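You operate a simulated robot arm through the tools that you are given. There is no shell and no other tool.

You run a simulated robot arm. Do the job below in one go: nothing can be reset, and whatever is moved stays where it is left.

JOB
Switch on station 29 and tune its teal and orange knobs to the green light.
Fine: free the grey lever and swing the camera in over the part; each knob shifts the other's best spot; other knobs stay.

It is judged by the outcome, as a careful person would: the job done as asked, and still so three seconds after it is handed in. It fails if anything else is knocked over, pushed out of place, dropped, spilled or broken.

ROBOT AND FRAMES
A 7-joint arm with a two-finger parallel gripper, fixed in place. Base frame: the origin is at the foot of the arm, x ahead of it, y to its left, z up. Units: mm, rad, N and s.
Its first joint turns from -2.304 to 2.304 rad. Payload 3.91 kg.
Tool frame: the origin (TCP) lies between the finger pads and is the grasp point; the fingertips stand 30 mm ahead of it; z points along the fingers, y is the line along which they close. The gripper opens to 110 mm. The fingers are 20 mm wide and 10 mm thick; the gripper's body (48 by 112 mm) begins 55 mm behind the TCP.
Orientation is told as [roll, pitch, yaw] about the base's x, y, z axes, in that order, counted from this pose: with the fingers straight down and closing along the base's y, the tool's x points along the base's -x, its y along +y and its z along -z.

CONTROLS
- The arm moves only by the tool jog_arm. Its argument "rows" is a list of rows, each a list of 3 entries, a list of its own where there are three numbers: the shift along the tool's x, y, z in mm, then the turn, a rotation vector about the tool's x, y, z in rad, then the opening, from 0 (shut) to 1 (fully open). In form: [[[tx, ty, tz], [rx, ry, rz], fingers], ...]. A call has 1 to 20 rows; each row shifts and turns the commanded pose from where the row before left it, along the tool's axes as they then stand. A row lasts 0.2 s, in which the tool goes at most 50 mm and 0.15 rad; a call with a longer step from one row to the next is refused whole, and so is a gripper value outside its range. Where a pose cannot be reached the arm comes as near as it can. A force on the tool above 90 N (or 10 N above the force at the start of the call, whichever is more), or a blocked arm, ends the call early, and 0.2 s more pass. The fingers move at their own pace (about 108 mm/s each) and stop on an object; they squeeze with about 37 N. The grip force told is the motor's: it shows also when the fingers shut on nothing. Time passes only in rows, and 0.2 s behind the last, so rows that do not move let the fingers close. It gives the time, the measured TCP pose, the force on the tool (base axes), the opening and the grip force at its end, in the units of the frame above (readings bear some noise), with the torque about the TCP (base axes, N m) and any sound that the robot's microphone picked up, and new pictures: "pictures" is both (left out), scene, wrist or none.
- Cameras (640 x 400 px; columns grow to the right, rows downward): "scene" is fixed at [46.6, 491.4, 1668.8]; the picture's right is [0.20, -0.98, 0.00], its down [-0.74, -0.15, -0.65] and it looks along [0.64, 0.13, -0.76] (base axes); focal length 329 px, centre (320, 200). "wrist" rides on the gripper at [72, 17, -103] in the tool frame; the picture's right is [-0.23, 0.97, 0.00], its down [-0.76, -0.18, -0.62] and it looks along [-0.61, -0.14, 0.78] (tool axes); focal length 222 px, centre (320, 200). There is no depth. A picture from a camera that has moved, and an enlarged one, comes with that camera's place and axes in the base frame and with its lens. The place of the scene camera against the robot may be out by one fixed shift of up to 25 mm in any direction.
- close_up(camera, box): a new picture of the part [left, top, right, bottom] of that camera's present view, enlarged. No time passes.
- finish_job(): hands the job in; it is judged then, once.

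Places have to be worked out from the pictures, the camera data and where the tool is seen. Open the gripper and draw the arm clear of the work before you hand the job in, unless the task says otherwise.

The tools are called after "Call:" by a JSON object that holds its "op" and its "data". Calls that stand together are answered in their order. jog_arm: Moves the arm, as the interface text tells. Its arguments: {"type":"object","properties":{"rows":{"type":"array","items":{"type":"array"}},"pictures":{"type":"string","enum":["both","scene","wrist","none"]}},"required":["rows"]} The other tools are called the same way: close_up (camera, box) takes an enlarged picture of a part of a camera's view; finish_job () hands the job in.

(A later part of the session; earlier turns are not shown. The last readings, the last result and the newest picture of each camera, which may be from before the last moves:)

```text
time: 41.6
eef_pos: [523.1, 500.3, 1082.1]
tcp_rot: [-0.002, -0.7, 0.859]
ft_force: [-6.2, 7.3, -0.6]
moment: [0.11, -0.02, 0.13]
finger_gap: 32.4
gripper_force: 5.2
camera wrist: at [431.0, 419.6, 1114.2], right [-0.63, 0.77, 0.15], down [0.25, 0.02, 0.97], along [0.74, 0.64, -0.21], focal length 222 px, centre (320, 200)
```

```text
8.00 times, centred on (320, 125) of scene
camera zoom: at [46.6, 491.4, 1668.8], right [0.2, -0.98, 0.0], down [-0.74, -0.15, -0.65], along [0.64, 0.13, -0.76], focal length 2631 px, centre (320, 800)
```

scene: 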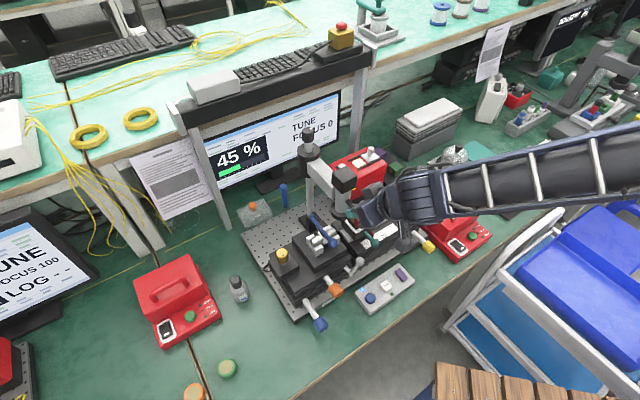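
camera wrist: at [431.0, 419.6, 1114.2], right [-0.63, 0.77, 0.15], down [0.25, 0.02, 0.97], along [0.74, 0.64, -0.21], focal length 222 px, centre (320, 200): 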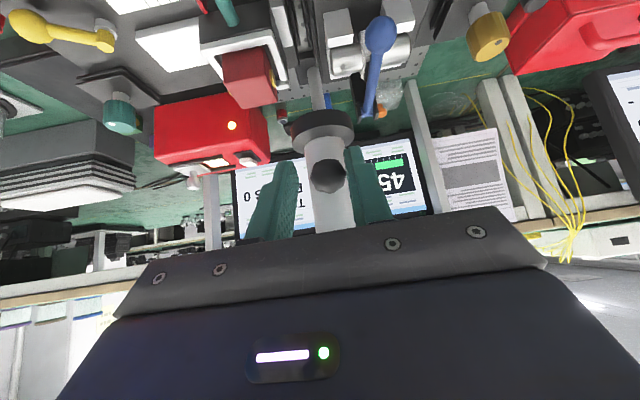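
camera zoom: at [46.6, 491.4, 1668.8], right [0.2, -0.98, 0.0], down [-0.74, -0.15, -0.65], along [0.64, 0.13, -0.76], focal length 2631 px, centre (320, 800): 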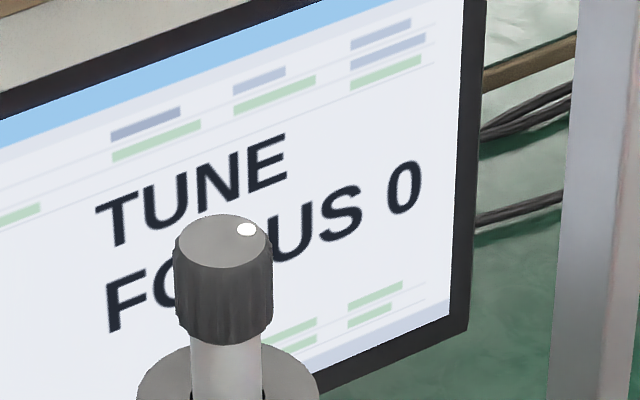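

There is an end stop here (about 226° arm angle, ~9 N), and the focus reads 0 at coarse steps. I scan back from the stop in finer steps, since I could have skipped a narrow focus zone.

Call:
{"op": "jog_arm", "data": {"rows": [[[0, 10, 0], [0.0193, 0, 0.023], 0.21], [[0, 0, 0], [0, 0, 0], 0.21]], "pictures": "none"}}

Call:
{"op": "close_up", "data": {"camera": "scene", "box": [280, 100, 360, 150]}}

Call:
{"op": "jog_arm", "data": {"rows": [[[0, 6, 0], [0.0193, 0, 0.023], 0.21], [[0, 0, 0], [0, 0, 0], 0.21]], "pictures": "none"}}

Call:
{"op": "close_up", "data": {"camera": "scene", "box": [280, 100, 360, 150]}}

Call:
{"op": "jog_arm", "data": {"rows": [[[0, 6, 0], [0.0193, 0, 0.023], 0.21], [[0, 0, 0], [0, 0, 0], 0.21]], "pictures": "none"}}

Call:
{"op": "close_up", "data": {"camera": "scene", "box": [280, 100, 360, 150]}}

Call:
{"op": "jog_arm", "data": {"rows": [[[0, 6, 0], [0.0193, 0, 0.023], 0.21], [[0, 0, 0], [0, 0, 0], 0.21]], "pictures": "wrist"}}

Call:
{"op": "close_up", "data": {"camera": "scene", "box": [280, 100, 360, 150]}}

```text
time: 42.2
eef_pos: [516.3, 506.9, 1082.1]
tcp_rot: [0.0, -0.701, 0.829]
ft_force: [0.3, -0.6, -0.3]
moment: [0.01, 0.01, -0.01]
finger_gap: 24.0
gripper_force: 0.8
```

```text
8.00 times, centred on (320, 125) of scene
camera zoom: at [46.6, 491.4, 1668.8], right [0.2, -0.98, 0.0], down [-0.74, -0.15, -0.65], along [0.64, 0.13, -0.76], focal length 2631 px, centre (320, 800)
```

zoom: 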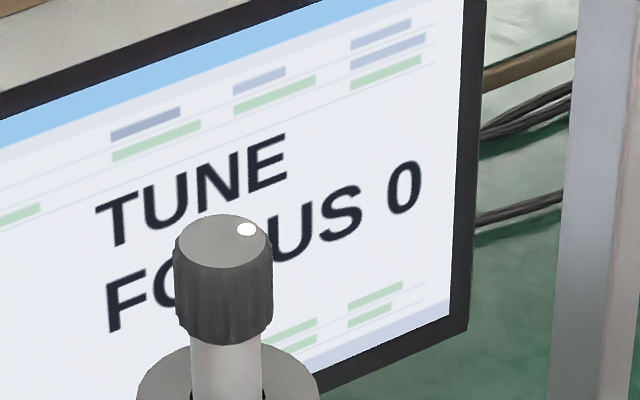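

```text
time: 42.8
eef_pos: [511.2, 511.1, 1083.2]
tcp_rot: [-0.001, -0.702, 0.8]
ft_force: [-0.6, 0.8, -0.1]
moment: [-0.01, 0.01, -0.01]
finger_gap: 23.9
gripper_force: 0.6
```

```text
8.00 times, centred on (320, 125) of scene
camera zoom: at [46.6, 491.4, 1668.8], right [0.2, -0.98, 0.0], down [-0.74, -0.15, -0.65], along [0.64, 0.13, -0.76], focal length 2631 px, centre (320, 800)
```

zoom: 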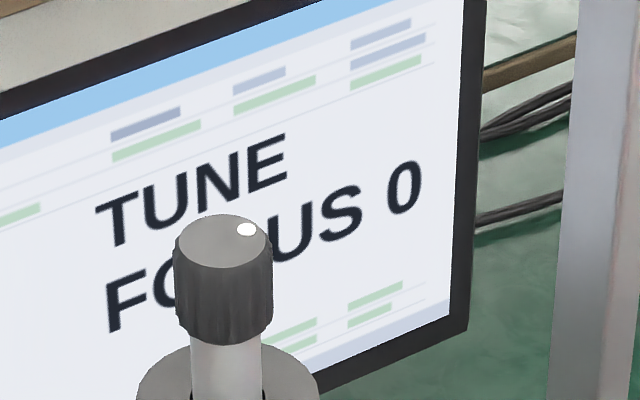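

```text
time: 43.4
eef_pos: [507.3, 516.3, 1082.0]
tcp_rot: [0.001, -0.7, 0.769]
ft_force: [0.7, -0.1, -0.9]
moment: [0.0, 0.03, 0.03]
finger_gap: 23.9
gripper_force: 0.4
```

```text
8.00 times, centred on (320, 125) of scene
camera zoom: at [46.6, 491.4, 1668.8], right [0.2, -0.98, 0.0], down [-0.74, -0.15, -0.65], along [0.64, 0.13, -0.76], focal length 2631 px, centre (320, 800)
```

zoom: 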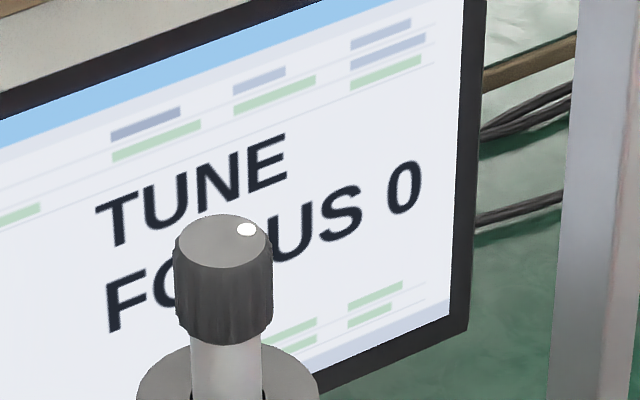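

```text
time: 44.0
eef_pos: [503.1, 520.1, 1081.7]
tcp_rot: [-0.002, -0.7, 0.738]
ft_force: [-0.6, -1.6, 0.0]
moment: [0.02, 0.01, 0.03]
finger_gap: 23.7
gripper_force: 0.6
camera wrist: at [401.1, 450.6, 1114.4], right [-0.53, 0.84, 0.15], down [0.25, -0.01, 0.97], along [0.81, 0.55, -0.21], focal length 222 px, centre (320, 200)
```

wrist: 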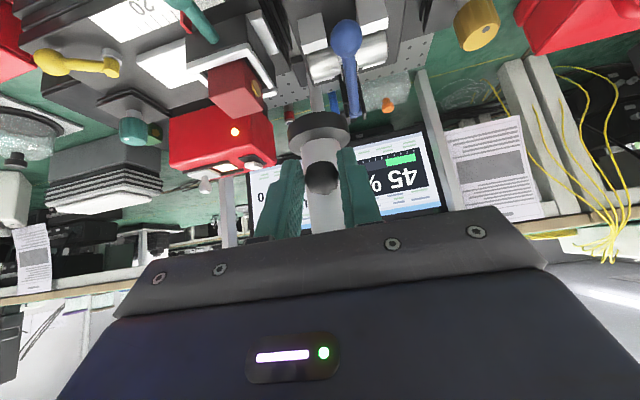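

```text
8.00 times, centred on (320, 125) of scene
camera zoom: at [46.6, 491.4, 1668.8], right [0.2, -0.98, 0.0], down [-0.74, -0.15, -0.65], along [0.64, 0.13, -0.76], focal length 2631 px, centre (320, 800)
```

zoom: 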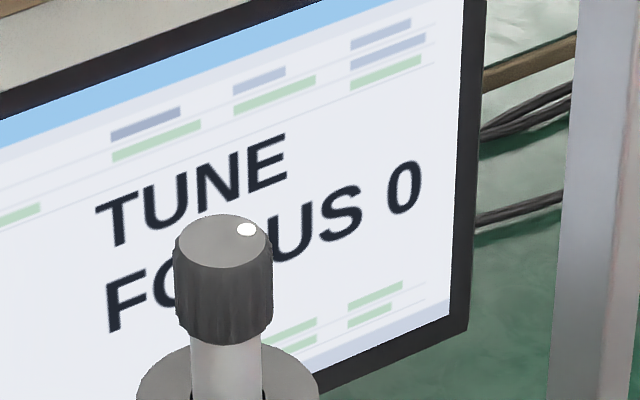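

Nothing changes. The neighbouring station reads FOCUS 100, so its camera position would show what "in" looks like; I back off the handle and swing the wrist camera left to look at it.

Call:
{"op": "jog_arm", "data": {"rows": [[[0, 0, 0], [0, 0, 0], 0.45], [[0, 0, -35], [0, 0, 0], 0.45], [[0, 0, -40], [0, 0, 0], 0.45], [[0, 0, -40], [0, 0, 0], 0.45], [[0, 0, 0], [0, 0.14, 0], 0.2], [[0, 0, 0], [0, 0.14, 0], 0.2], [[0, 0, 0], [0, 0.14, 0], 0.2], [[0, 0, 0], [0, 0.14, 0], 0.2], [[0, 0, 0], [0, 0.14, 0], 0.2], [[0, 0, -45], [0, 0, -0.14], 0], [[0, 0, -45], [0, 0, -0.14], 0], [[0, 0, 0], [0, 0, -0.14], 0], [[0, 0, 0], [0, 0, -0.14], 0], [[0, 0, 0], [0, 0, -0.14], 0], [[0, 0, 0], [0, 0, -0.14], 0], [[0, 0, 0], [0, 0, -0.14], 0], [[-20, 40, 0], [0, 0, 0], 0], [[-20, 40, 0], [0, 0, 0], 0], [[0, 0, 0], [0, 0, 0], 0]]}}

```text
time: 48.0
eef_pos: [363.9, 495.1, 1260.5]
tcp_rot: [0.001, 0.001, 1.717]
ft_force: [0.5, 0.7, 0.4]
moment: [-0.02, 0.01, 0.02]
finger_gap: 0.2
gripper_force: 36.6
camera wrist: at [357.9, 420.5, 1363.1], right [-1.0, 0.08, 0.0], down [0.06, 0.78, 0.62], along [0.05, 0.62, -0.78], focal length 222 px, centre (320, 200)
```

scene: 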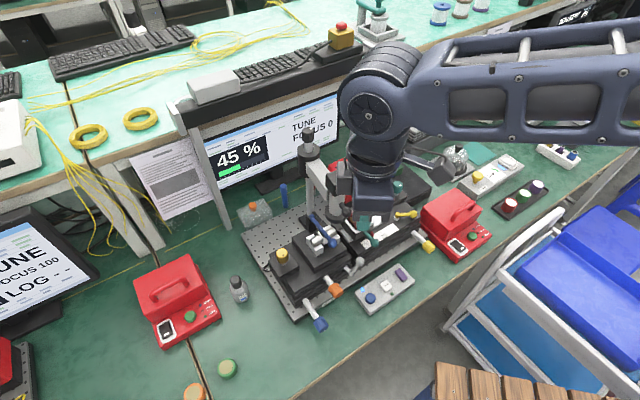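
wrist: 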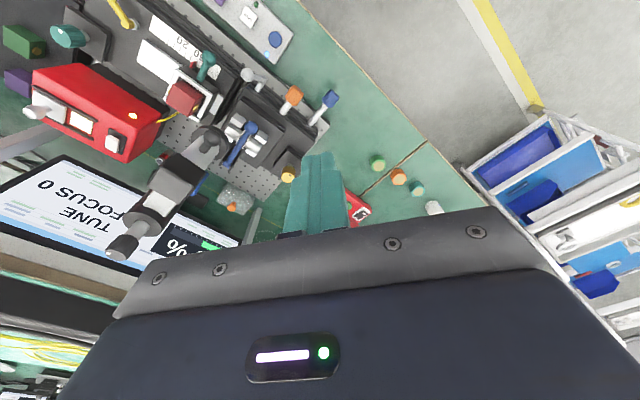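

I move further left to bring the neighbouring station into view.

Call:
{"op": "jog_arm", "data": {"rows": [[[-22, 42, 0], [0, 0, 0], 0], [[-22, 42, 0], [0, 0, 0], 0], [[-22, 42, 0], [0, 0, 0], 0], [[-22, 42, 0], [0, 0, 0], 0], [[-22, 42, 0], [0, 0, 0], 0], [[-40, 20, 0], [0, 0, 0], 0], [[-40, 0, 0], [0, 0, 0], 0], [[-40, 0, 0], [0, 0, 0], 0], [[-40, 0, 0], [0, 0, 0], 0], [[-40, 0, 0], [0, 0, 0], 0], [[0, 0, 0], [0, 0, 0], 0]]}}

```text
time: 50.4
eef_pos: [88.4, 773.6, 1259.5]
tcp_rot: [0.002, 0.001, 1.716]
ft_force: [-1.0, 0.2, 0.7]
moment: [0.0, 0.05, -0.01]
finger_gap: 0.1
gripper_force: 37.0
camera wrist: at [82.7, 699.1, 1362.7], right [-1.0, 0.08, 0.0], down [0.06, 0.78, 0.62], along [0.05, 0.62, -0.78], focal length 222 px, centre (320, 200)
```

scene: 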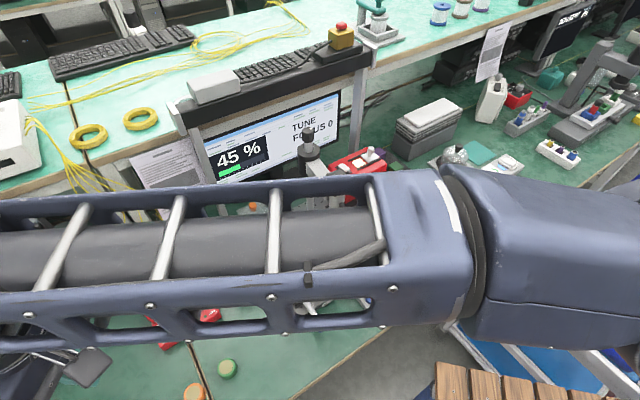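
wrist: 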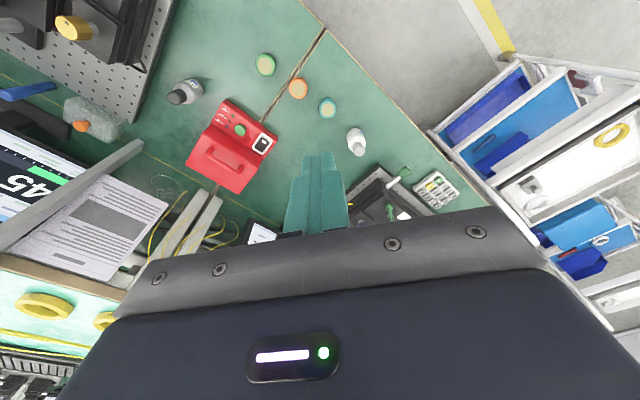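

The next station is just emerging behind the fingers; I go a little further.

Call:
{"op": "jog_arm", "data": {"rows": [[[-45, 20, 0], [0, 0, 0], 0], [[-45, 20, 0], [0, 0, 0], 0], [[-45, 20, 0], [0, 0, 0], 0], [[-45, 20, -20], [0, 0, 0], 0], [[0, 0, 0], [0, 0, 0], 0]], "pictures": "wrist"}}

Call:
{"op": "close_up", "data": {"camera": "wrist", "box": [260, 80, 420, 220]}}

```text
refused: row 4 steps farther than a row can; nothing moved
```

```text
2.86 times, centred on (340, 150) of wrist
camera zoom: at [82.7, 699.1, 1362.7], right [-1.0, 0.08, 0.0], down [0.06, 0.78, 0.62], along [0.05, 0.62, -0.78], focal length 635 px, centre (263, 343)
```

zoom: 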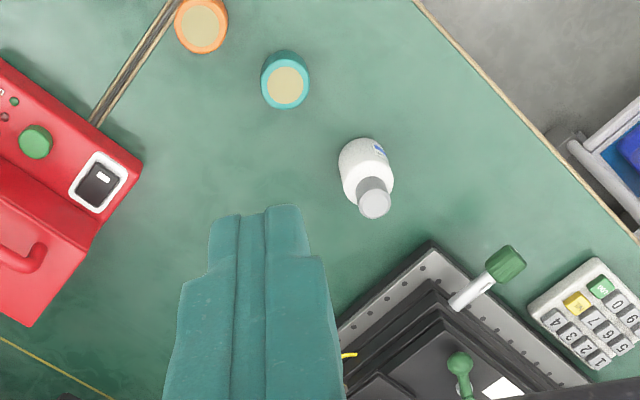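

That row was slightly too long; I repeat with shorter steps.

Call:
{"op": "jog_arm", "data": {"rows": [[[-45, 15, 0], [0, 0, 0], 0], [[-45, 15, 0], [0, 0, 0], 0], [[-45, 15, 0], [0, 0, 0], 0], [[-40, 10, 0], [0, 0, 0], 0], [[0, 0, 0], [0, 0, 0], 0]], "pictures": "wrist"}}

Call:
{"op": "close_up", "data": {"camera": "wrist", "box": [220, 20, 480, 210]}}

```text
time: 51.6
eef_pos: [16.9, 875.5, 1245.5]
tcp_rot: [0.0, 0.002, 1.718]
ft_force: [-0.1, 0.3, 0.7]
moment: [-0.05, -0.04, 0.04]
finger_gap: 0.0
gripper_force: 37.5
out of reach, approached as far as the arm can: row 3, 4
camera wrist: at [12.0, 801.7, 1347.8], right [-1.0, 0.08, 0.0], down [0.06, 0.78, 0.62], along [0.05, 0.62, -0.78], focal length 222 px, centre (320, 200)
```

wrist: 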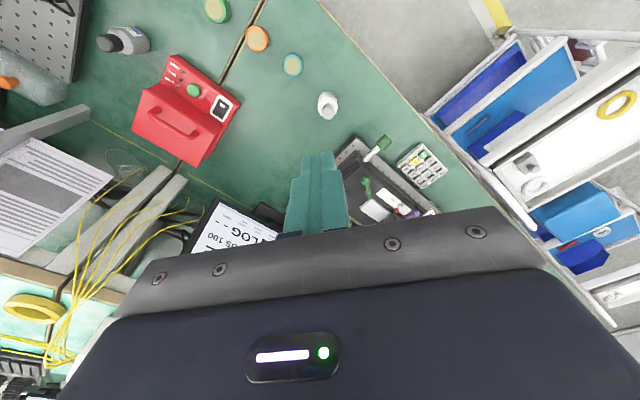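

```text
2.11 times, centred on (350, 115) of wrist
camera zoom: at [12.0, 801.7, 1347.8], right [-1.0, 0.08, 0.0], down [0.06, 0.78, 0.62], along [0.05, 0.62, -0.78], focal length 468 px, centre (257, 379)
```

zoom: 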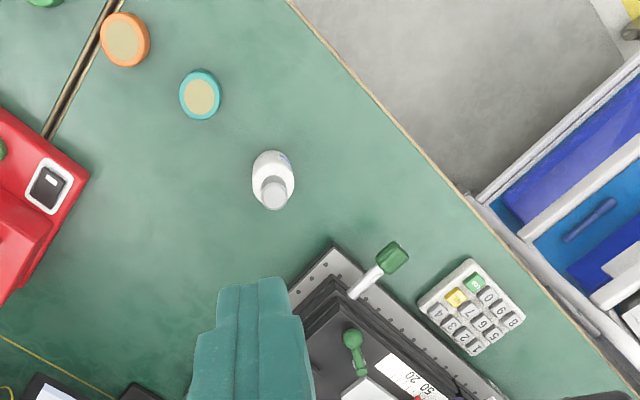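

Tilting the tool outward will bring that station into the unobstructed part of the picture.

Call:
{"op": "jog_arm", "data": {"rows": [[[20, 0, 0], [0, -0.14, 0], 0], [[0, 0, 0], [0, -0.14, 0], 0], [[0, 0, 0], [0, -0.14, 0], 0], [[0, 0, 0], [0, -0.14, 0], 0], [[0, 0, 0], [0, -0.14, 0], 0], [[0, 0, 0], [0, 0, 0], 0]], "pictures": "wrist"}}

Call:
{"op": "close_up", "data": {"camera": "wrist", "box": [200, 0, 480, 180]}}

```text
time: 53.0
eef_pos: [21.7, 854.3, 1244.7]
tcp_rot: [0.0, -0.699, 1.717]
ft_force: [0.2, 0.1, 0.3]
moment: [0.01, -0.02, 0.0]
finger_gap: 0.0
gripper_force: 37.0
camera wrist: at [22.9, 731.3, 1276.4], right [-0.99, 0.03, 0.15], down [0.15, 0.2, 0.97], along [0.0, 0.98, -0.21], focal length 222 px, centre (320, 200)
```

wrist: 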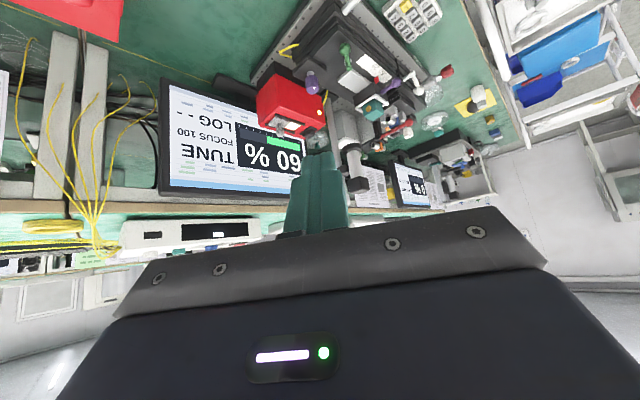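

```text
2.22 times, centred on (340, 90) of wrist
camera zoom: at [22.9, 731.3, 1276.4], right [-0.99, 0.03, 0.15], down [0.15, 0.2, 0.97], along [0.0, 0.98, -0.21], focal length 494 px, centre (276, 444)
```

zoom: 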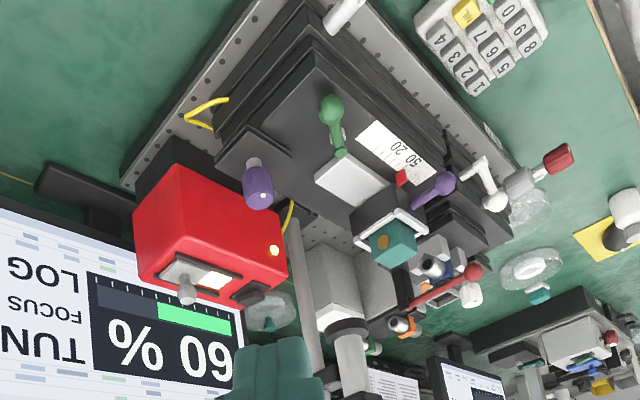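

The neighbouring station (60 %, FOCUS 100) has its camera swung in; I zoom in on it.

Call:
{"op": "close_up", "data": {"camera": "wrist", "box": [310, 80, 430, 200]}}

```text
3.33 times, centred on (370, 140) of wrist
camera zoom: at [22.9, 731.3, 1276.4], right [-0.99, 0.03, 0.15], down [0.15, 0.2, 0.97], along [0.0, 0.98, -0.21], focal length 740 px, centre (153, 400)
```

zoom: 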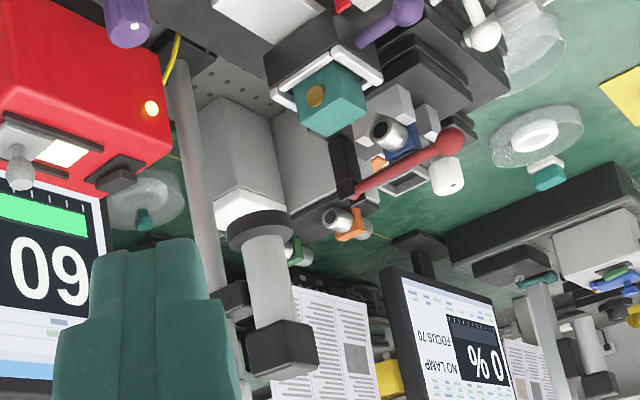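

Neighbouring stations are a different layout, so no direct clue. I return to our station with the same tilted pose, to reset the camera over the silver part with a finer scan.

Call:
{"op": "jog_arm", "data": {"rows": [[[26, -28.2, -21.9], [0, 0, 0], 0], [[26, -28.2, -21.9], [0, 0, 0], 0], [[26, -28.2, -21.9], [0, 0, 0], 0], [[26, -28.2, -21.9], [0, 0, 0], 0], [[26, -28.2, -21.9], [0, 0, 0], 0], [[26, -28.2, -21.9], [0, 0, 0], 0], [[26, -28.2, -21.9], [0, 0, 0], 0], [[26, -28.2, -21.9], [0, 0, 0], 0], [[26, -28.2, -21.9], [0, 0, 0], 0], [[26, -28.2, -21.9], [0, 0, 0], 0], [[26, -28.2, -21.9], [0, 0, 0], 0], [[26, -28.2, -21.9], [0, 0, 0], 0], [[26, -28.2, -21.9], [0, 0, 0], 0.4], [[0, 0, 0], [0.0902, 0, 0.1071], 0.4], [[0, 0, 0], [0.0902, 0, 0.1071], 0.4], [[0, 0, 0], [0.0902, 0, 0.1071], 0.4], [[0, 0, 0], [0.0902, 0, 0.1071], 0.4], [[0, 0, 0], [0.0902, 0, 0.1071], 0.4], [[0, 0, 0], [0.0902, 0, 0.1071], 0.4], [[0, 0, 0], [0.0902, 0, 0.1071], 0.4]]}}

Call:
{"op": "close_up", "data": {"camera": "wrist", "box": [220, 0, 460, 200]}}

```text
time: 57.2
eef_pos: [450.3, 470.7, 1245.4]
tcp_rot: [-0.003, -0.7, 0.738]
ft_force: [-0.3, 0.2, 0.8]
moment: [0.04, 0.02, 0.02]
finger_gap: 44.2
gripper_force: 0.0
camera wrist: at [347.7, 400.6, 1277.6], right [-0.53, 0.84, 0.15], down [0.25, -0.01, 0.97], along [0.81, 0.55, -0.21], focal length 222 px, centre (320, 200)
```

scene: 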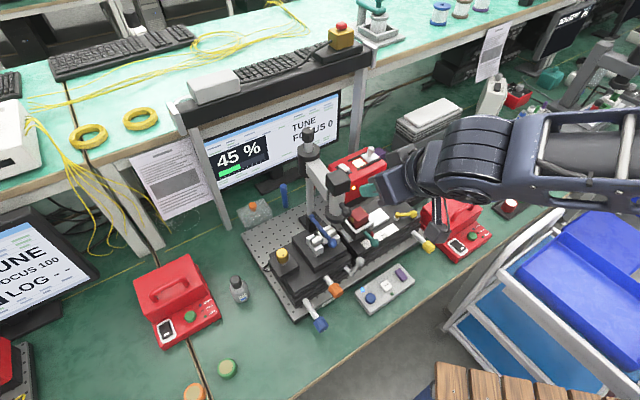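
wrist: 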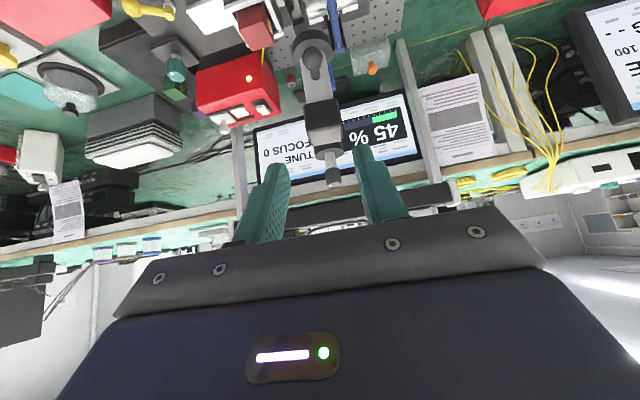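

```text
2.00 times, centred on (340, 100) of wrist
camera zoom: at [347.7, 400.6, 1277.6], right [-0.53, 0.84, 0.15], down [0.25, -0.01, 0.97], along [0.81, 0.55, -0.21], focal length 444 px, centre (280, 400)
```

zoom: 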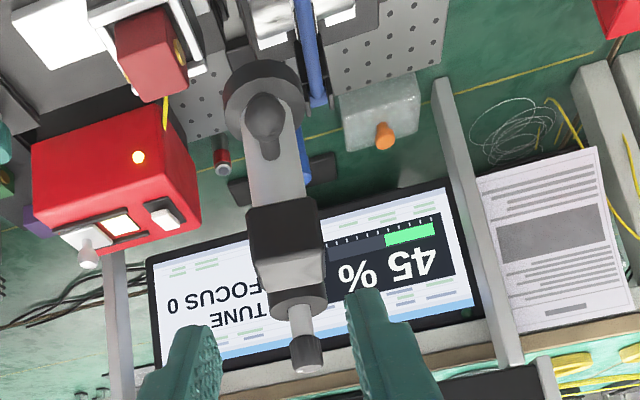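

I re-enter around the ball handle exactly as before, ready for a finer scan back toward the silver part.

Call:
{"op": "jog_arm", "data": {"rows": [[[24.5, 0, 29], [0, 0, 0], 0.4], [[24.5, 0, 29], [0, 0, 0], 0.4], [[0, 0, 35], [0, 0, 0], 0.4], [[0, 0, 40], [0, 0, 0], 0.4], [[0, 0, 36], [0, 0, 0], 0.4], [[0, 0, 0], [0, 0, 0], 0.4]], "pictures": "wrist"}}

Call:
{"op": "close_up", "data": {"camera": "wrist", "box": [240, 60, 400, 240]}}

```text
time: 58.6
eef_pos: [502.7, 516.9, 1084.3]
tcp_rot: [-0.001, -0.7, 0.737]
ft_force: [-0.1, 0.6, 0.4]
moment: [0.01, -0.01, -0.03]
finger_gap: 44.1
gripper_force: 0.0
camera wrist: at [400.2, 448.2, 1116.3], right [-0.53, 0.84, 0.15], down [0.25, -0.01, 0.97], along [0.81, 0.55, -0.21], focal length 222 px, centre (320, 200)
```

wrist: 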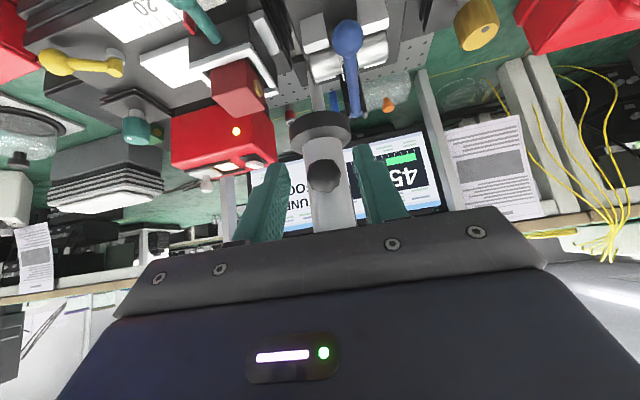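

```text
2.22 times, centred on (320, 150) of wrist
camera zoom: at [400.2, 448.2, 1116.3], right [-0.53, 0.84, 0.15], down [0.25, -0.01, 0.97], along [0.81, 0.55, -0.21], focal length 494 px, centre (320, 311)
```

zoom: 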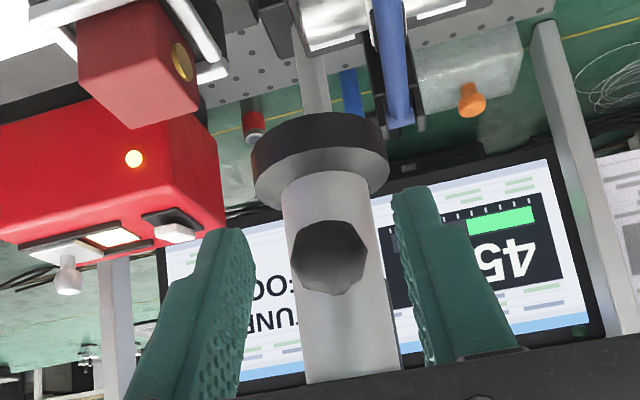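

The ball is between the fingers again. I narrow the gap and scan in ~1.3° steps toward +b, watching the screen.

Call:
{"op": "jog_arm", "data": {"rows": [[[0, 0, 0], [0, 0, 0], 0.21], [[0, 9.4, 0], [0.0292, 0, 0.0348], 0.21], [[0, 4.7, 0], [0.0146, 0, 0.0174], 0.21], [[0, 0, 0], [0, 0, 0], 0.21]], "pictures": "scene"}}

Call:
{"op": "jog_arm", "data": {"rows": [[[0, 4.7, 0], [0.0146, 0, 0.0174], 0.21], [[0, 0, 0], [0, 0, 0], 0.21]], "pictures": "scene"}}

Call:
{"op": "jog_arm", "data": {"rows": [[[0, 4.7, 0], [0.0146, 0, 0.0174], 0.21], [[0, 0, 0], [0, 0, 0], 0.21]], "pictures": "scene"}}

Call:
{"op": "jog_arm", "data": {"rows": [[[0, 4.7, 0], [0.0146, 0, 0.0174], 0.21], [[0, 0, 0], [0, 0, 0], 0.21]], "pictures": "scene"}}

Call:
{"op": "jog_arm", "data": {"rows": [[[0, 4.7, 0], [0.0146, 0, 0.0174], 0.21], [[0, 0, 0], [0, 0, 0], 0.21]], "pictures": "scene"}}

Call:
{"op": "jog_arm", "data": {"rows": [[[0, 4.7, 0], [0.0146, 0, 0.0174], 0.21], [[0, 0, 0], [0, 0, 0], 0.21]], "pictures": "scene"}}

Call:
{"op": "jog_arm", "data": {"rows": [[[0, 4.7, 0], [0.0146, 0, 0.0174], 0.21], [[0, 0, 0], [0, 0, 0], 0.21]], "pictures": "both"}}

```text
time: 59.6
eef_pos: [490.3, 529.4, 1082.6]
tcp_rot: [-0.001, -0.701, 0.671]
ft_force: [-1.2, -0.2, -0.3]
moment: [-0.03, 0.02, 0.04]
finger_gap: 23.7
gripper_force: 1.3
```

scene: 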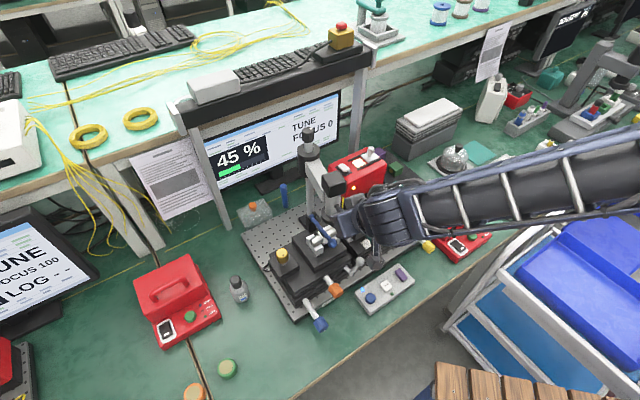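

```text
time: 60.2
eef_pos: [488.8, 532.8, 1082.4]
tcp_rot: [0.001, -0.702, 0.647]
ft_force: [0.2, -0.4, 0.0]
moment: [0.02, -0.02, 0.0]
finger_gap: 24.1
gripper_force: 1.0
```

scene: 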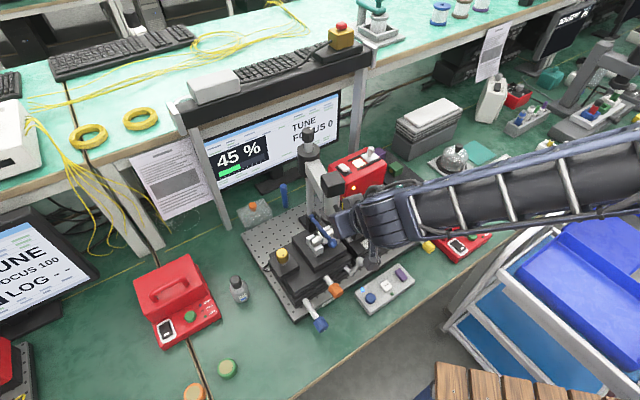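

```text
time: 60.8
eef_pos: [485.8, 536.8, 1083.7]
tcp_rot: [-0.003, -0.7, 0.625]
ft_force: [-1.2, 0.1, 0.0]
moment: [0.0, 0.02, 0.03]
finger_gap: 23.9
gripper_force: 1.0
```

scene: 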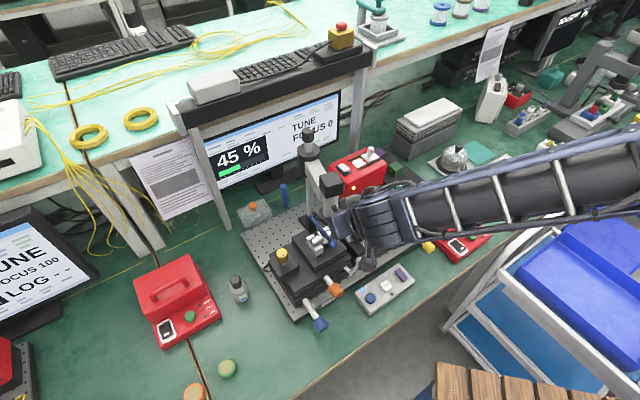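

```text
time: 61.4
eef_pos: [483.1, 540.9, 1084.6]
tcp_rot: [-0.001, -0.7, 0.6]
ft_force: [-0.2, -1.1, -0.6]
moment: [-0.01, 0.03, -0.01]
finger_gap: 24.0
gripper_force: 1.0
```

scene: 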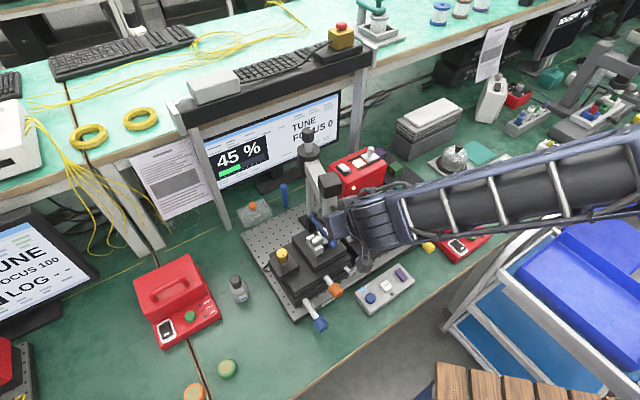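

```text
time: 62.0
eef_pos: [480.3, 545.6, 1083.1]
tcp_rot: [0.0, -0.7, 0.577]
ft_force: [-0.4, 0.1, -0.9]
moment: [0.0, 0.0, 0.03]
finger_gap: 23.9
gripper_force: 1.3
```

scene: 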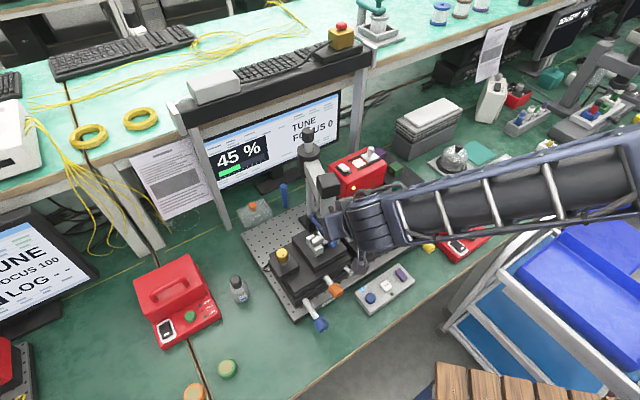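

```text
time: 62.6
eef_pos: [477.7, 549.2, 1084.3]
tcp_rot: [0.0, -0.7, 0.555]
ft_force: [-0.4, 0.4, 0.4]
moment: [-0.03, -0.01, 0.0]
finger_gap: 24.1
gripper_force: 0.9
```

scene: 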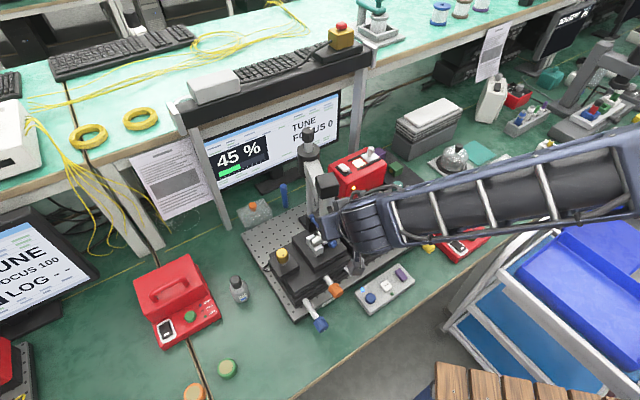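

```text
time: 63.2
eef_pos: [476.2, 552.1, 1083.3]
tcp_rot: [-0.001, -0.701, 0.532]
ft_force: [0.0, -1.0, -0.7]
moment: [0.03, 0.02, -0.03]
finger_gap: 23.6
gripper_force: 0.7
camera wrist: at [362.2, 505.2, 1115.2], right [-0.34, 0.93, 0.15], down [0.25, -0.06, 0.97], along [0.91, 0.37, -0.21], focal length 222 px, centre (320, 200)
```

scene: 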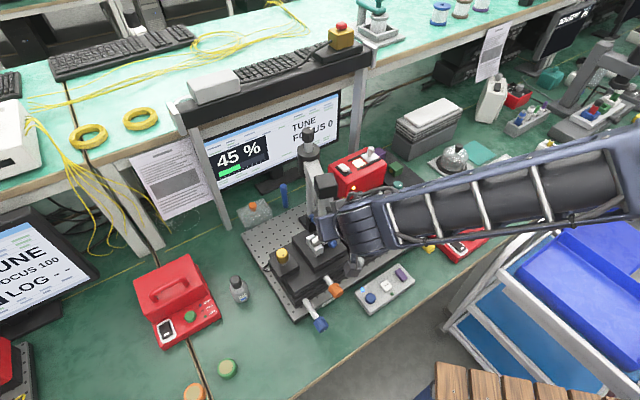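
wrist: 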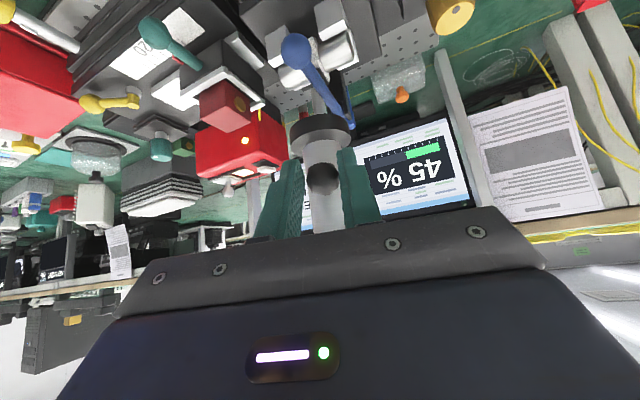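

All still 0 (about 209° now). I continue the fine scan through the estimated part position at ~204°.

Call:
{"op": "jog_arm", "data": {"rows": [[[0, 4.7, 0], [0.0146, 0, 0.0174], 0.21], [[0, 0, 0], [0, 0, 0], 0.21]], "pictures": "scene"}}

Call:
{"op": "jog_arm", "data": {"rows": [[[0, 4.7, 0], [0.0146, 0, 0.0174], 0.21], [[0, 0, 0], [0, 0, 0], 0.21]], "pictures": "scene"}}

Call:
{"op": "jog_arm", "data": {"rows": [[[0, 4.7, 0], [0.0146, 0, 0.0174], 0.21], [[0, 0, 0], [0, 0, 0], 0.21]], "pictures": "scene"}}

Call:
{"op": "jog_arm", "data": {"rows": [[[0, 4.7, 0], [0.0146, 0, 0.0174], 0.21], [[0, 0, 0], [0, 0, 0], 0.21]], "pictures": "both"}}

Call:
{"op": "close_up", "data": {"camera": "wrist", "box": [220, 0, 420, 160]}}

```text
time: 63.8
eef_pos: [474.5, 557.1, 1083.8]
tcp_rot: [-0.001, -0.7, 0.51]
ft_force: [-0.8, -0.7, 0.5]
moment: [-0.03, -0.03, -0.02]
finger_gap: 24.0
gripper_force: 0.5
```

scene: 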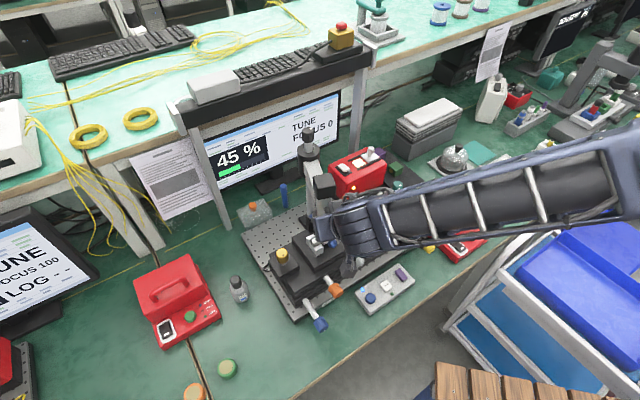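

```text
time: 64.4
eef_pos: [470.9, 562.1, 1083.4]
tcp_rot: [0.001, -0.699, 0.488]
ft_force: [1.0, 0.4, 0.1]
moment: [0.01, -0.03, 0.01]
finger_gap: 24.0
gripper_force: 1.1
```

scene: 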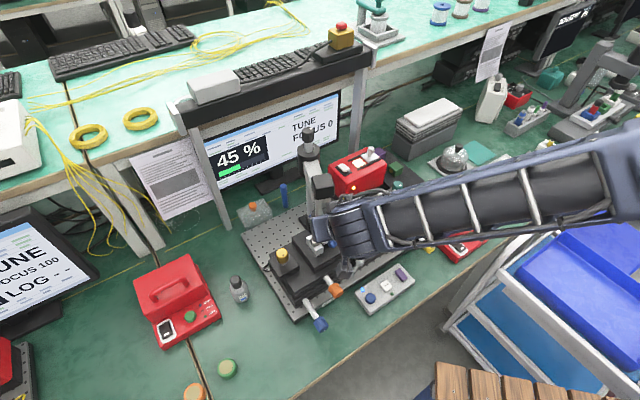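

```text
time: 65.0
eef_pos: [468.9, 566.1, 1082.1]
tcp_rot: [-0.002, -0.7, 0.465]
ft_force: [-1.1, 0.0, 0.2]
moment: [-0.01, 0.0, 0.02]
finger_gap: 23.9
gripper_force: 1.3
```

scene: 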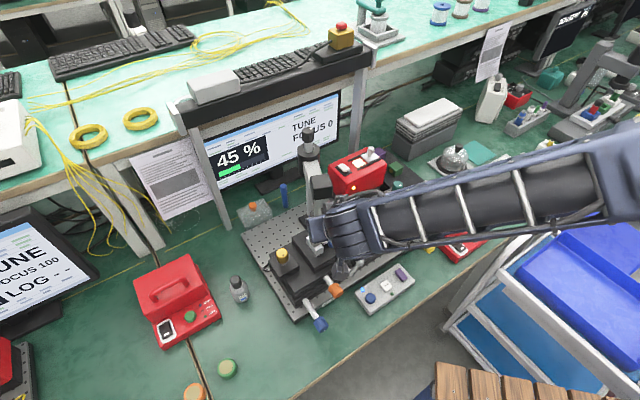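

```text
time: 65.6
eef_pos: [466.6, 569.9, 1083.0]
tcp_rot: [-0.001, -0.699, 0.442]
ft_force: [0.5, 0.4, 0.2]
moment: [-0.01, -0.01, 0.04]
finger_gap: 24.0
gripper_force: 1.3
camera wrist: at [349.2, 533.1, 1115.0], right [-0.26, 0.95, 0.15], down [0.24, -0.08, 0.97], along [0.94, 0.29, -0.21], focal length 222 px, centre (320, 200)
```

scene: 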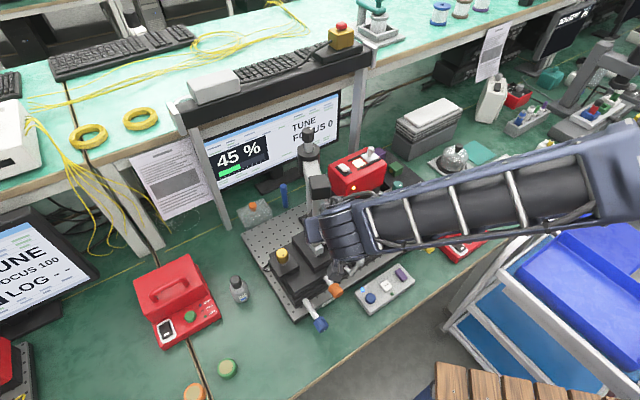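
wrist: 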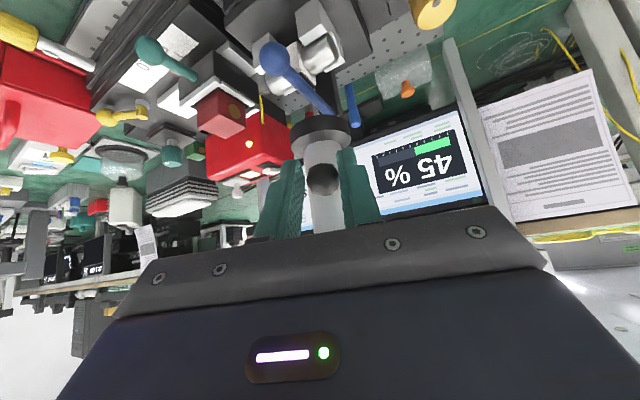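

```text
2.50 times, centred on (320, 80) of wrist
camera zoom: at [349.2, 533.1, 1115.0], right [-0.26, 0.95, 0.15], down [0.24, -0.08, 0.97], along [0.94, 0.29, -0.21], focal length 555 px, centre (320, 500)
```

zoom: 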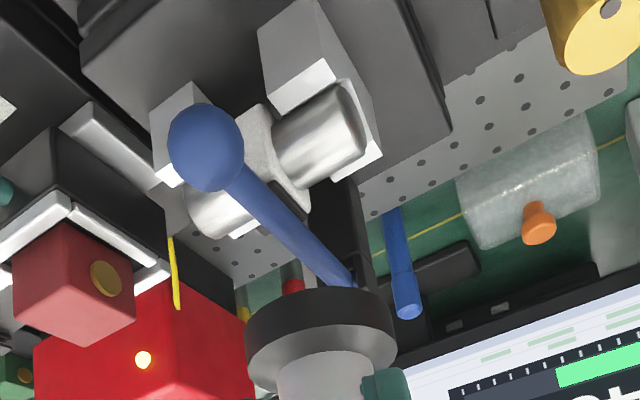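

The camera is now directly above the silver part by both sight lines, yet focus shows 0, so something else must gate it. I leave the camera here, withdraw, and go to the grey lever (ball at about (495, 485, 908), pivot ~52 mm below it).

Call:
{"op": "jog_arm", "data": {"rows": [[[0, 0, 0], [0, 0, 0], 0.45], [[0, 0, -35], [0, 0, 0], 0.45], [[0, 0, -40], [0, 0, 0], 0.45], [[0, 0, -40], [0, 0, 0], 0.45], [[0, 0, 0], [-0.076, 0, -0.0903], 0.45], [[0, 0, 0], [-0.076, 0, -0.0903], 0.45], [[0, 0, 0], [-0.076, 0, -0.0903], 0.45], [[0, 0, 0], [0, 0.1, 0], 0.45], [[0, 0, 0], [0, 0.1, 0], 0.45], [[16.8, -35.1, 17.4], [0, 0, 0], 0.45], [[16.8, -35.1, 17.4], [0, 0, 0], 0.45], [[16.8, -35.1, 17.4], [0, 0, 0], 0.45], [[16.6, 0, 30.4], [0, 0, 0], 0.45], [[0, 0, 0], [0, 0, 0], 0.45]]}}

Call:
{"op": "close_up", "data": {"camera": "wrist", "box": [220, 0, 460, 180]}}

```text
time: 68.6
eef_pos: [462.6, 445.8, 1068.8]
tcp_rot: [0.001, -0.498, 0.795]
ft_force: [0.5, -0.1, 0.5]
moment: [0.02, 0.0, 0.01]
finger_gap: 49.4
gripper_force: 0.0
camera wrist: at [371.1, 376.9, 1124.4], right [-0.56, 0.82, 0.11], down [0.39, 0.14, 0.91], along [0.74, 0.55, -0.4], focal length 222 px, centre (320, 200)
```

scene: 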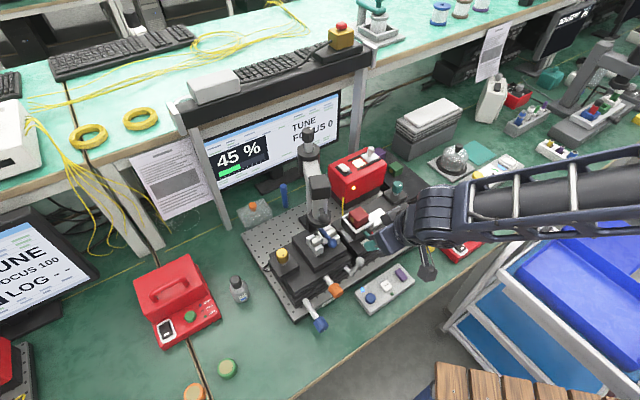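
wrist: 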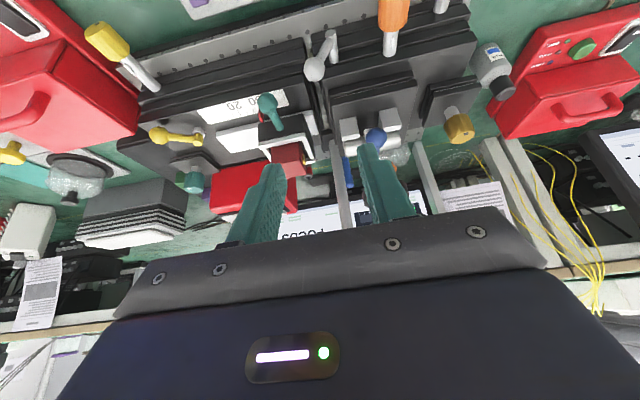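

```text
2.22 times, centred on (340, 90) of wrist
camera zoom: at [371.1, 376.9, 1124.4], right [-0.56, 0.82, 0.11], down [0.39, 0.14, 0.91], along [0.74, 0.55, -0.4], focal length 494 px, centre (276, 444)
```

zoom: 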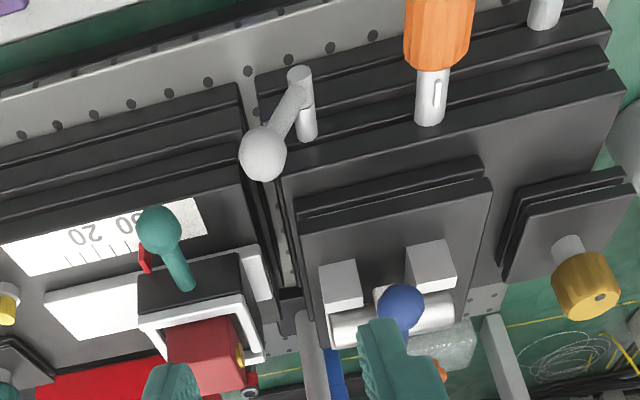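

I can see the lever clearly; its ball sits at about (37, 4, 163) in the tool frame. I advance so that the ball ends up between the open fingers.

Call:
{"op": "jog_arm", "data": {"rows": [[[12.2, 1.2, 35], [0, 0, 0], 0.45], [[12.2, 1.2, 35], [0, 0, 0], 0.45], [[12.2, 1.3, 35], [0, 0, 0], 0.45], [[0, 0, 0], [0, 0, 0], 0.45]], "pictures": "wrist"}}

Call:
{"op": "close_up", "data": {"camera": "wrist", "box": [220, 40, 420, 240]}}

```text
time: 69.6
eef_pos: [471.7, 464.8, 959.7]
tcp_rot: [0.0, -0.499, 0.795]
ft_force: [0.0, -0.2, 0.6]
moment: [0.0, 0.02, 0.01]
finger_gap: 49.7
gripper_force: 0.1
camera wrist: at [380.6, 395.3, 1014.8], right [-0.56, 0.82, 0.11], down [0.39, 0.14, 0.91], along [0.74, 0.55, -0.4], focal length 222 px, centre (320, 200)
```

wrist: 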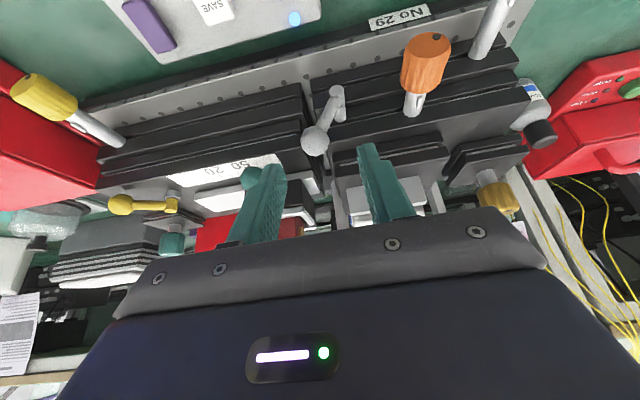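

```text
2.00 times, centred on (320, 140) of wrist
camera zoom: at [380.6, 395.3, 1014.8], right [-0.56, 0.82, 0.11], down [0.39, 0.14, 0.91], along [0.74, 0.55, -0.4], focal length 444 px, centre (320, 320)
```

zoom: 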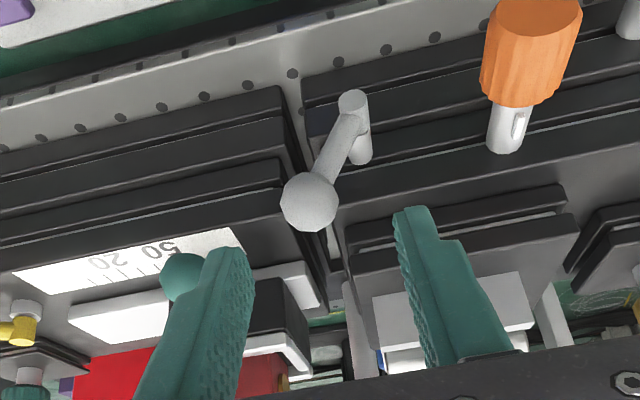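

The plate reads "No 29" clearly, so this is the right station. I lower the last bit around the grey ball, narrow the gap and gently try pushing toward +b in small steps.

Call:
{"op": "jog_arm", "data": {"rows": [[[2, -3, 23], [0, 0, 0], 0.45], [[0, 0, 23], [0, 0, 0], 0.45], [[0, 0, 0], [0, 0, 0], 0.28], [[0, 0, 0], [0, 0, 0], 0.28]], "pictures": "wrist"}}

Call:
{"op": "close_up", "data": {"camera": "wrist", "box": [240, 80, 400, 240]}}

```text
time: 70.6
eef_pos: [489.4, 477.7, 919.2]
tcp_rot: [0.002, -0.499, 0.796]
ft_force: [0.1, -0.1, -0.4]
moment: [-0.01, 0.0, -0.05]
finger_gap: 30.8
gripper_force: 0.0
camera wrist: at [398.0, 407.9, 975.3], right [-0.56, 0.82, 0.11], down [0.39, 0.14, 0.91], along [0.74, 0.55, -0.4], focal length 222 px, centre (320, 200)
```

wrist: 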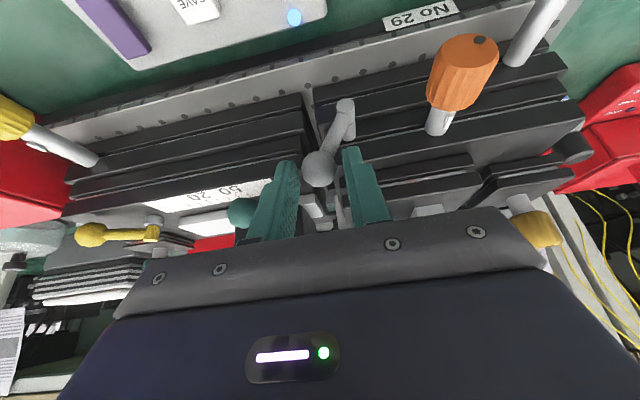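

```text
2.50 times, centred on (320, 160) of wrist
camera zoom: at [398.0, 407.9, 975.3], right [-0.56, 0.82, 0.11], down [0.39, 0.14, 0.91], along [0.74, 0.55, -0.4], focal length 555 px, centre (320, 300)
```

zoom: 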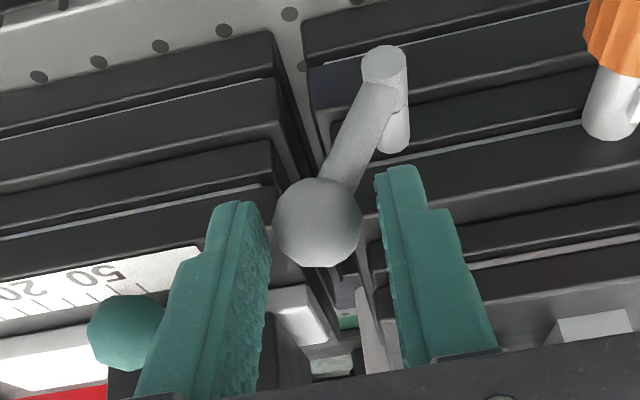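

The ball is centred between the fingers. I push gently toward +b.

Call:
{"op": "jog_arm", "data": {"rows": [[[0, 0, 4], [0, 0, 0], 0.28], [[0, 5, 0], [0, 0, 0], 0.28], [[0, 3, 0], [0, 0, 0], 0.28], [[0, 3, 0], [0, 0, 0], 0.28], [[0, 0, 0], [0, 0, 0], 0.28]], "pictures": "both"}}

```text
time: 71.8
eef_pos: [482.9, 486.4, 913.3]
tcp_rot: [0.0, -0.499, 0.796]
ft_force: [-1.1, 0.0, 0.1]
moment: [-0.01, 0.02, 0.01]
finger_gap: 30.6
gripper_force: 0.5
camera wrist: at [391.3, 417.8, 969.5], right [-0.56, 0.82, 0.11], down [0.39, 0.14, 0.91], along [0.74, 0.55, -0.4], focal length 222 px, centre (320, 200)
```

scene: 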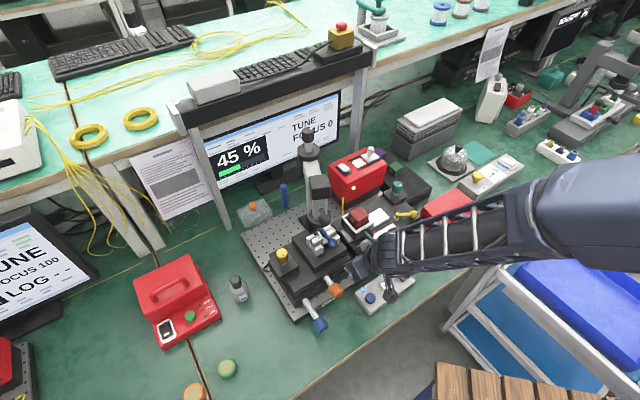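
wrist: 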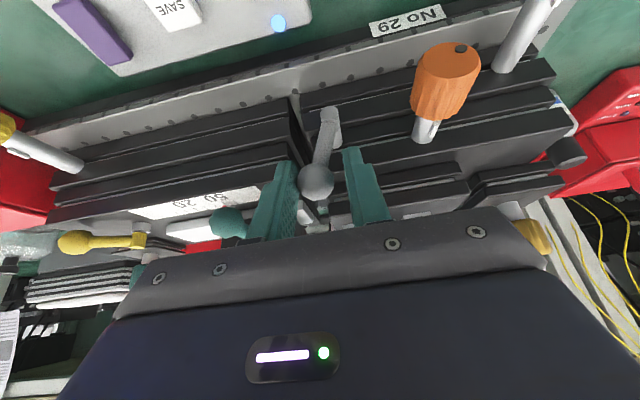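

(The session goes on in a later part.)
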